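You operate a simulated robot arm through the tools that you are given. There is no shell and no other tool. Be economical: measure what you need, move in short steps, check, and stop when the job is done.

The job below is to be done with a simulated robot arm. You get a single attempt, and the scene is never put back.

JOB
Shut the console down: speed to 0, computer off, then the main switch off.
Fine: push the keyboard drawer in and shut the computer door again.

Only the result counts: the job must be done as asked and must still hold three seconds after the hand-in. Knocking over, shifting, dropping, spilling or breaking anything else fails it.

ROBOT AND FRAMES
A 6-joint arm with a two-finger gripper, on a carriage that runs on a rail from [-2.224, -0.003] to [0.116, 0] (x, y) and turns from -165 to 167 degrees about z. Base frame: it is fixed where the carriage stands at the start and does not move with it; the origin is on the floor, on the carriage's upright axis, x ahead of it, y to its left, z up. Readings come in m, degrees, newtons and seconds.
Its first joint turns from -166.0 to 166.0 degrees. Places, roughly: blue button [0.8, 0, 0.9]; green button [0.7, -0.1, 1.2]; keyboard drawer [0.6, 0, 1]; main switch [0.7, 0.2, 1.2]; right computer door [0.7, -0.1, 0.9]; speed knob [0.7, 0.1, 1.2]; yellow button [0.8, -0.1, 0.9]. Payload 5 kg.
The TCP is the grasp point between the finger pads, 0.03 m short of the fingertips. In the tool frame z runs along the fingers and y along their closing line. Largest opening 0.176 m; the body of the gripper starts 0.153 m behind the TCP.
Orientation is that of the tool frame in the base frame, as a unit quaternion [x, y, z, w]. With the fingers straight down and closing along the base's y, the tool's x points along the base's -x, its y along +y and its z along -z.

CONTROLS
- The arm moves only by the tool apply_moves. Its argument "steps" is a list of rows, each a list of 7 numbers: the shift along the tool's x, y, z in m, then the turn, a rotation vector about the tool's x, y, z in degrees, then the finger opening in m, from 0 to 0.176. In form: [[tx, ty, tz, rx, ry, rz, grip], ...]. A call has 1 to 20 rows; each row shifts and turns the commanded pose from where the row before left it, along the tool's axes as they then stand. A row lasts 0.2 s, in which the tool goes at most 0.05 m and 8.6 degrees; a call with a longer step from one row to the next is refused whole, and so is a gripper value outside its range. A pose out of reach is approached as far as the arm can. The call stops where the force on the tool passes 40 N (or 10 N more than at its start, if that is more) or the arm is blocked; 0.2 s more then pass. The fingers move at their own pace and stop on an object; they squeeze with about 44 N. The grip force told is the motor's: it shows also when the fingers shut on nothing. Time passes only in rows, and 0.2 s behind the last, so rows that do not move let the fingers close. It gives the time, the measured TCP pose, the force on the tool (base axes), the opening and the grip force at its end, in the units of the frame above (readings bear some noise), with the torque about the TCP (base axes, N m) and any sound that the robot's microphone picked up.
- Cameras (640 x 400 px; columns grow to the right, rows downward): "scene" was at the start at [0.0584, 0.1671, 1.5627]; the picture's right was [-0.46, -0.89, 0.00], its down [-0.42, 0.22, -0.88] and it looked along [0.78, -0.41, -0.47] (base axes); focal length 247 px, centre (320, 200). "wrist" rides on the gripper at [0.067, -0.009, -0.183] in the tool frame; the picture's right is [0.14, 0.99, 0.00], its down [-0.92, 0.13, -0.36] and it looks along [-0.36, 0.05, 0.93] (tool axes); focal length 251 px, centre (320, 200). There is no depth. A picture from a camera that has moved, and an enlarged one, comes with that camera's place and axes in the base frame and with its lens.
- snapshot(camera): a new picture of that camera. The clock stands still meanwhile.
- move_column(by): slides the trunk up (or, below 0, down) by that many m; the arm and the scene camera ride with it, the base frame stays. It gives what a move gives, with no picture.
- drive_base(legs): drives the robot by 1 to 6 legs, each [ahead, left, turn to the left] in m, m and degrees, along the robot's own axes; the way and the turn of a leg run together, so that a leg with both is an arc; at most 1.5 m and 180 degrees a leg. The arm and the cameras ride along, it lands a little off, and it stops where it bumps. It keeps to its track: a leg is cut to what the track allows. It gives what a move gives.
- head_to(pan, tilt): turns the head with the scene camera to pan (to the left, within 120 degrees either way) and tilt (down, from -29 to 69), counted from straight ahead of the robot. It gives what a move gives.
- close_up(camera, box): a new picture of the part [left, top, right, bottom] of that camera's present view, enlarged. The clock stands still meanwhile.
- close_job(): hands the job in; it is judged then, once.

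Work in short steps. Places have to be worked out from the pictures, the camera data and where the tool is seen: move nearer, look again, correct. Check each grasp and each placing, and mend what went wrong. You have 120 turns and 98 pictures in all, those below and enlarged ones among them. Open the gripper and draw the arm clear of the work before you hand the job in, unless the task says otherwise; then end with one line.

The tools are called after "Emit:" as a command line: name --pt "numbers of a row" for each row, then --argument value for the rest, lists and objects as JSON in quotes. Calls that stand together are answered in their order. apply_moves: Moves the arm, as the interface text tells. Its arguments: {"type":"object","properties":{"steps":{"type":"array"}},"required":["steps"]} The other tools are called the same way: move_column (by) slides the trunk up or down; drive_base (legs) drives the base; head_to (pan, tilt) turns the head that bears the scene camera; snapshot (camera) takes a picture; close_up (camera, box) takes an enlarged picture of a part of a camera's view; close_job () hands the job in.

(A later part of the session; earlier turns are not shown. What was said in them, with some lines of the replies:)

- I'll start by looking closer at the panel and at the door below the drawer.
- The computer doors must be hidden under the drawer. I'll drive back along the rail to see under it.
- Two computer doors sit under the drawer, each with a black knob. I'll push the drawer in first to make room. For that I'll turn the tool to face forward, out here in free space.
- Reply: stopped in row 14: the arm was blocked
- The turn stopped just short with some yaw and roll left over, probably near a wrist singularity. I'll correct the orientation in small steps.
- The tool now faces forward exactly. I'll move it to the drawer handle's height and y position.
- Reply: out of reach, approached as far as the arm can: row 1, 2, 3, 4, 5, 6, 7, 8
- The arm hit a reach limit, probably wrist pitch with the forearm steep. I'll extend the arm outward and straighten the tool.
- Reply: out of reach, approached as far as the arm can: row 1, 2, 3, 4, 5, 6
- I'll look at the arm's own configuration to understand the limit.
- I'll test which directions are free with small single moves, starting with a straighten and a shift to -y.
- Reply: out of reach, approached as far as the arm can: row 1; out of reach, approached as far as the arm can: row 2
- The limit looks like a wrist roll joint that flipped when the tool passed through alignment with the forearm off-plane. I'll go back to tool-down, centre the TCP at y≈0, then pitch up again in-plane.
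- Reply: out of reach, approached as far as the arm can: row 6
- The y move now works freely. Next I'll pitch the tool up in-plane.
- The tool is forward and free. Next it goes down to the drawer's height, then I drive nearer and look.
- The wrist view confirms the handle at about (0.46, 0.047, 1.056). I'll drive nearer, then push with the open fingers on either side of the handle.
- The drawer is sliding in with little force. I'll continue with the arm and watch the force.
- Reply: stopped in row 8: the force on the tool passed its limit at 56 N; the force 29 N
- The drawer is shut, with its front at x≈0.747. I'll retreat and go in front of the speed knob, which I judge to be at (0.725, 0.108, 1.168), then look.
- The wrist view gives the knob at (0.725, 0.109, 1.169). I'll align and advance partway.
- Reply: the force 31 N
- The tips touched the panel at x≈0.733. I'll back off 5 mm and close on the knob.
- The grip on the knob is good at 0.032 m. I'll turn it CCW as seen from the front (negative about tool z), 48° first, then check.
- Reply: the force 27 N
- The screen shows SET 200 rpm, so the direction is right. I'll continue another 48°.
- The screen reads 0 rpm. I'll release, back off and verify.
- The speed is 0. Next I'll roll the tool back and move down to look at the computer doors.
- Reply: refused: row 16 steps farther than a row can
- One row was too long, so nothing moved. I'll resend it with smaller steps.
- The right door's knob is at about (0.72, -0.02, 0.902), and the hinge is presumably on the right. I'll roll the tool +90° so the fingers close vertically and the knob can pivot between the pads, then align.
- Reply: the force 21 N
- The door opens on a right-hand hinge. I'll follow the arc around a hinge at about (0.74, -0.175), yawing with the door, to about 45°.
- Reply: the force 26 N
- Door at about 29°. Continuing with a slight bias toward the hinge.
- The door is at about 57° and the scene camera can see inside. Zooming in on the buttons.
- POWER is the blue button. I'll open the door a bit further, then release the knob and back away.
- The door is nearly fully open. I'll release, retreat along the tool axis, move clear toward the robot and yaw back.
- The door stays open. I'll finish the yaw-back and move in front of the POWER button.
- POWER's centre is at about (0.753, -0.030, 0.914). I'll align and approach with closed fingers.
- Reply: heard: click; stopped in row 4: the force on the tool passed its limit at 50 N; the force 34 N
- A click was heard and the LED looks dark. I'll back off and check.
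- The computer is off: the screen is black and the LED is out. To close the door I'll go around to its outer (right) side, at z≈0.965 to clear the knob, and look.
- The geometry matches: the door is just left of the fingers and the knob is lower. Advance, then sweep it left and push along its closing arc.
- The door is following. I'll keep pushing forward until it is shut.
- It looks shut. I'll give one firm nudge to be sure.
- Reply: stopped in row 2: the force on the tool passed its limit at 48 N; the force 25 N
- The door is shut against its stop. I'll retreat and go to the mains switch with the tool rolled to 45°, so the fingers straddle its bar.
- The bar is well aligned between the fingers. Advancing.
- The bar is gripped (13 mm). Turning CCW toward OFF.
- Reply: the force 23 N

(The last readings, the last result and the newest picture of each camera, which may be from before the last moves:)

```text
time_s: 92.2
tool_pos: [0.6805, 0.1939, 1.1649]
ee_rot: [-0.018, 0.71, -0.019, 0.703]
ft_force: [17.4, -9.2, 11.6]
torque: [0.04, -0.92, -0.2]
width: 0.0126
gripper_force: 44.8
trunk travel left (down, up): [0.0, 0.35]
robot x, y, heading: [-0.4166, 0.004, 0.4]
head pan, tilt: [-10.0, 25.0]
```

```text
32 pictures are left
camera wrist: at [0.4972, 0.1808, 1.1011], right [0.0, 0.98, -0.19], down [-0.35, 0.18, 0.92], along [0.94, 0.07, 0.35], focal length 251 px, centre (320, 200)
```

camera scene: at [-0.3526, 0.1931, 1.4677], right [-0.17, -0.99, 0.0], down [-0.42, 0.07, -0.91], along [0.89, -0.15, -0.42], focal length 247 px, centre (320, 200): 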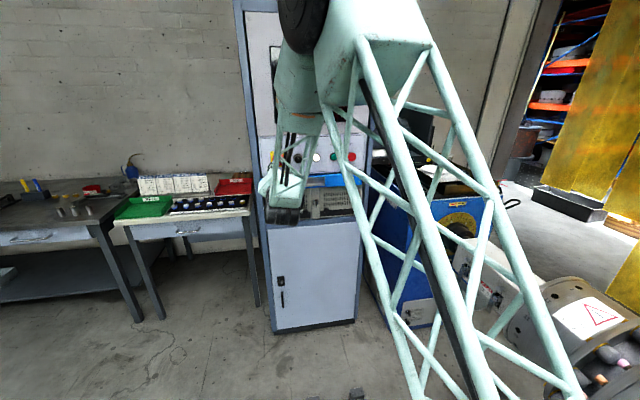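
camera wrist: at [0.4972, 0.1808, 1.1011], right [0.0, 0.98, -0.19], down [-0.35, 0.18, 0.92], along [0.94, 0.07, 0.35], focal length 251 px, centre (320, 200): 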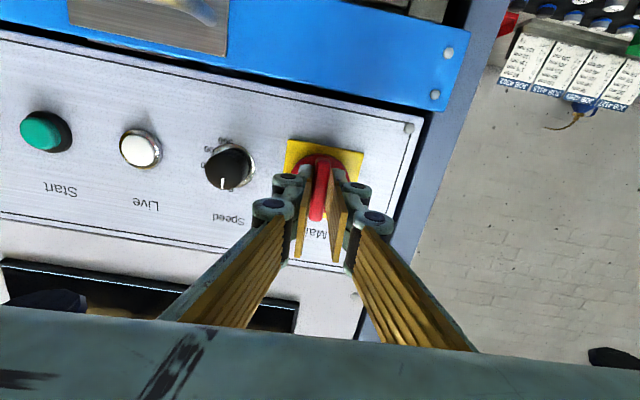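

It turns with the grip. I'll do the remaining ~45°, with a small overshoot against the detent.

Emit:
apply_moves --pt "0 0 0.001 0 0 -6 0.0" --pt "0 0 0 0 0 -6 0.0" --pt "0 0 0 0 0 -6 0.0" --pt "0 0 0 0 0 -6 0.0" --pt "0 0 0 0 0 -6 0.0" --pt "0 0 0 0 0 -6 0.0" --pt "0 0 0 0 0 -5 0.0" --pt "0 0 0 0 0 0 0.0"

Emit:
snapshot --camera "wrist"

```text
time_s: 93.9
tool_pos: [0.6806, 0.1914, 1.1666]
ee_rot: [-0.263, 0.659, -0.265, 0.653]
ft_force: [-7.6, -5.1, 2.3]
torque: [0.03, -0.04, -0.08]
width: 0.0126
gripper_force: 45.2
trunk travel left (down, up): [0.0, 0.35]
robot x, y, heading: [-0.4211, -0.0004, 0.1]
head pan, tilt: [-10.0, 25.0]
stopped in row 8: the force on the tool passed its limit at 41 N (the readings are from after the stop); the commanded pose is now the measured one
```

```text
31 pictures are left
camera wrist: at [0.4974, 0.1381, 1.1267], right [-0.01, 0.62, -0.79], down [-0.36, 0.73, 0.58], along [0.93, 0.28, 0.22], focal length 251 px, centre (320, 200)
```

wrist: 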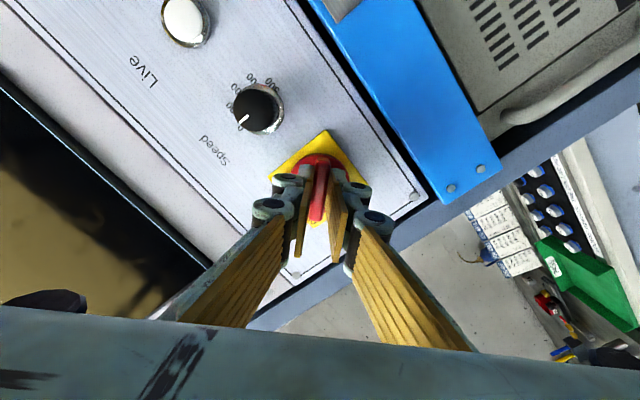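

The Live lamp looks dark now. I'll release, withdraw straight back and check.

Emit:
apply_moves --pt "0 0 0 0 0 0 0.04" --pt "0 0 0 0 0 0 0.04" --pt "0 0 0 0 0 0 0.04" --pt "0 0 -0.03 0 0 0 0.04" --pt "0 0 -0.04 0 0 0 0.04" --pt "0 0 -0.04 0 0 0 0.04" --pt "0 0 -0.04 0 0 0 0.04"

Emit:
snapshot --camera "wrist"

Emit:
drive_base --legs '[[-0.5, 0, 0]]'

Emit:
head_to --pan 0 --tilt 20

Emit:
snapshot --camera "scene"

```text
time_s: 95.5
tool_pos: [0.5311, 0.1937, 1.1656]
ee_rot: [-0.264, 0.659, -0.264, 0.653]
ft_force: [0.2, 0.5, -1.1]
torque: [-0.01, -0.16, -0.01]
width: 0.04
gripper_force: 0.0
trunk travel left (down, up): [0.0, 0.35]
robot x, y, heading: [-0.4233, 0.0027, 0.3]
head pan, tilt: [-10.0, 25.0]
```

```text
30 pictures are left
camera wrist: at [0.3478, 0.1412, 1.1271], right [-0.01, 0.62, -0.79], down [-0.36, 0.73, 0.58], along [0.93, 0.28, 0.21], focal length 251 px, centre (320, 200)
```

wrist: 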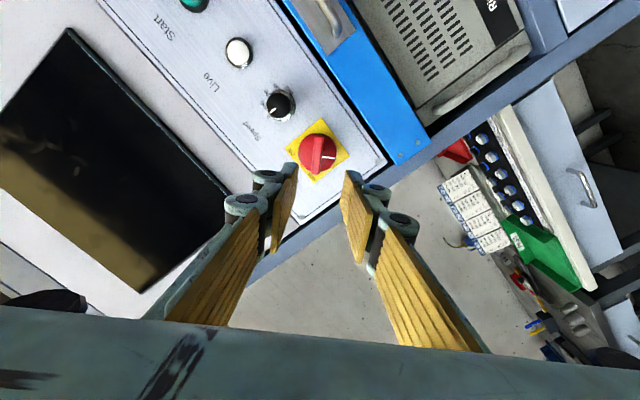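

```text
time_s: 98.5
tool_pos: [0.0308, 0.2017, 1.1674]
ee_rot: [-0.268, 0.658, -0.26, 0.654]
ft_force: [0.2, -0.3, -0.1]
torque: [0.03, -0.02, -0.02]
width: 0.0398
gripper_force: 0.0
trunk travel left (down, up): [0.0, 0.35]
robot x, y, heading: [-0.9217, -0.0031, 0.9]
head pan, tilt: [-10.0, 25.0]
```

```text
time_s: 99.3
tool_pos: [0.0298, 0.2015, 1.1675]
ee_rot: [-0.269, 0.657, -0.261, 0.654]
ft_force: [-0.2, 0.7, 0.4]
torque: [0.02, -0.03, 0.01]
width: 0.04
gripper_force: 0.1
trunk travel left (down, up): [0.0, 0.35]
robot x, y, heading: [-0.9178, -0.0031, 0.8]
head pan, tilt: [0.0, 20.0]
```

```text
29 pictures are left
camera scene: at [-0.8504, 0.2089, 1.4758], right [0.01, -1.0, 0.0], down [-0.34, 0.0, -0.94], along [0.94, 0.01, -0.34], focal length 247 px, centre (320, 200)
```

scene: 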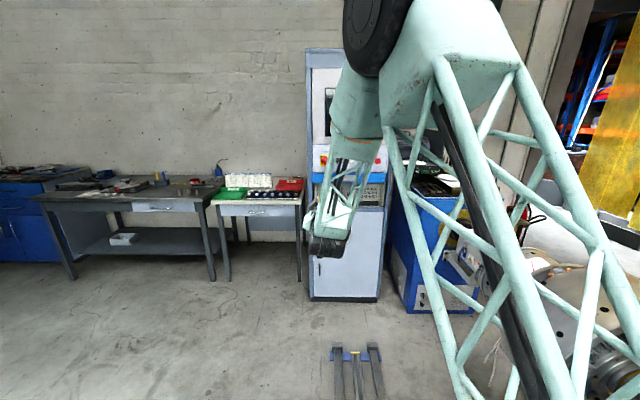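

The arm blocks the view, so I'll move it to the right and look at the console.

Emit:
apply_moves --pt "0.028 -0.029 0 0 0 0 0.06" --pt "0.028 -0.029 0 0 0 0 0.1" --pt "0.028 -0.029 0 0 0 0 0.1" --pt "0.028 -0.029 0 0 0 0 0.1" --pt "0.028 -0.029 0 0 0 0 0.1" --pt "0.028 -0.029 0 0 0 0 0.1" --pt "0.028 -0.029 0 0 0 0 0.1" --pt "0.028 -0.029 0 0 0 0 0.1" --pt "0.028 -0.029 0 0 0 0 0.1" --pt "0.028 -0.029 0 0 0 0 0.1"

Emit:
close_up --camera "scene" --box '[290, 130, 410, 210]'

```text
time_s: 101.5
tool_pos: [0.0329, -0.1991, 1.1661]
ee_rot: [-0.268, 0.658, -0.26, 0.654]
ft_force: [0.5, 1.0, 0.2]
torque: [-0.01, 0.03, -0.27]
width: 0.1003
gripper_force: 0.1
trunk travel left (down, up): [0.0, 0.35]
robot x, y, heading: [-0.9208, -0.0036, 0.7]
head pan, tilt: [0.0, 20.0]
```

```text
5.00 times, centred on (350, 170) of scene
camera zoom: at [-0.8504, 0.21, 1.4756], right [0.01, -1.0, 0.0], down [-0.34, -0.01, -0.94], along [0.94, 0.01, -0.34], focal length 1234 px, centre (170, 350)
```

zoom: 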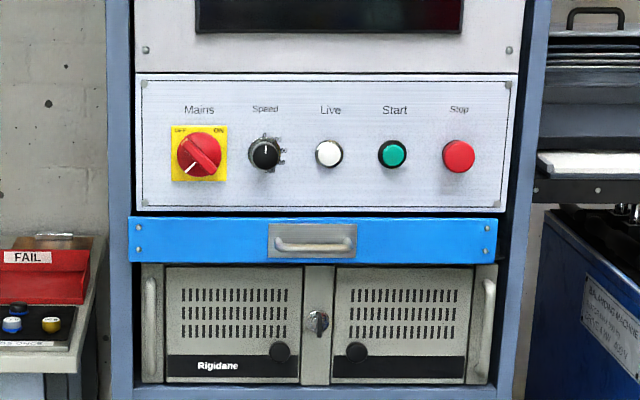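

Emit:
close_up --camera "scene" --box '[318, 148, 362, 170]'

Emit:
close_up --camera "scene" --box '[310, 170, 400, 215]'

```text
14.55 times, centred on (340, 159) of scene
camera zoom: at [-0.8504, 0.21, 1.4756], right [0.01, -1.0, 0.0], down [-0.34, -0.01, -0.94], along [0.94, 0.01, -0.34], focal length 3589 px, centre (29, 796)
```

zoom: 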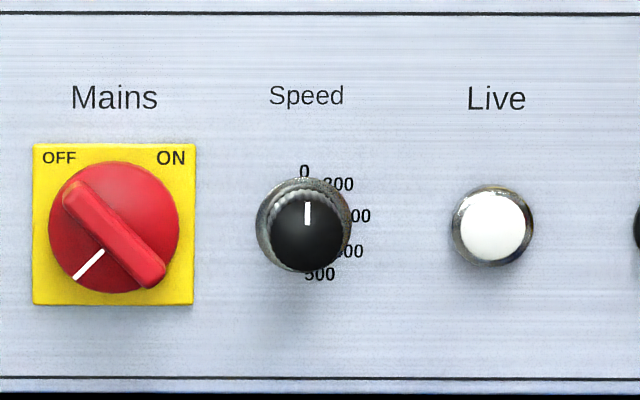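

```text
7.11 times, centred on (355, 192) of scene
camera zoom: at [-0.8504, 0.21, 1.4756], right [0.01, -1.0, 0.0], down [-0.34, -0.01, -0.94], along [0.94, 0.01, -0.34], focal length 1754 px, centre (71, 253)
```

zoom: 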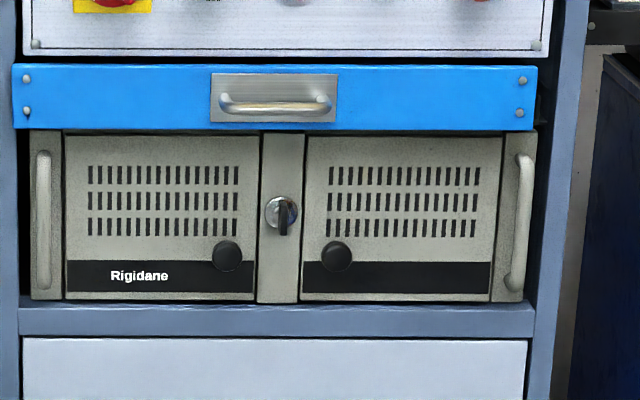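

Everything checks out: mains bar on OFF with the Live lamp dark, speed at 0, computer off, drawer in, door shut. The arm is clear and the gripper open, so I'm handing in.

Emit:
close_job

```text
The job is handed in.
```

The console is shut down: speed set to 0, computer off, then the main switch off, with the keyboard drawer pushed in and the computer door shut.
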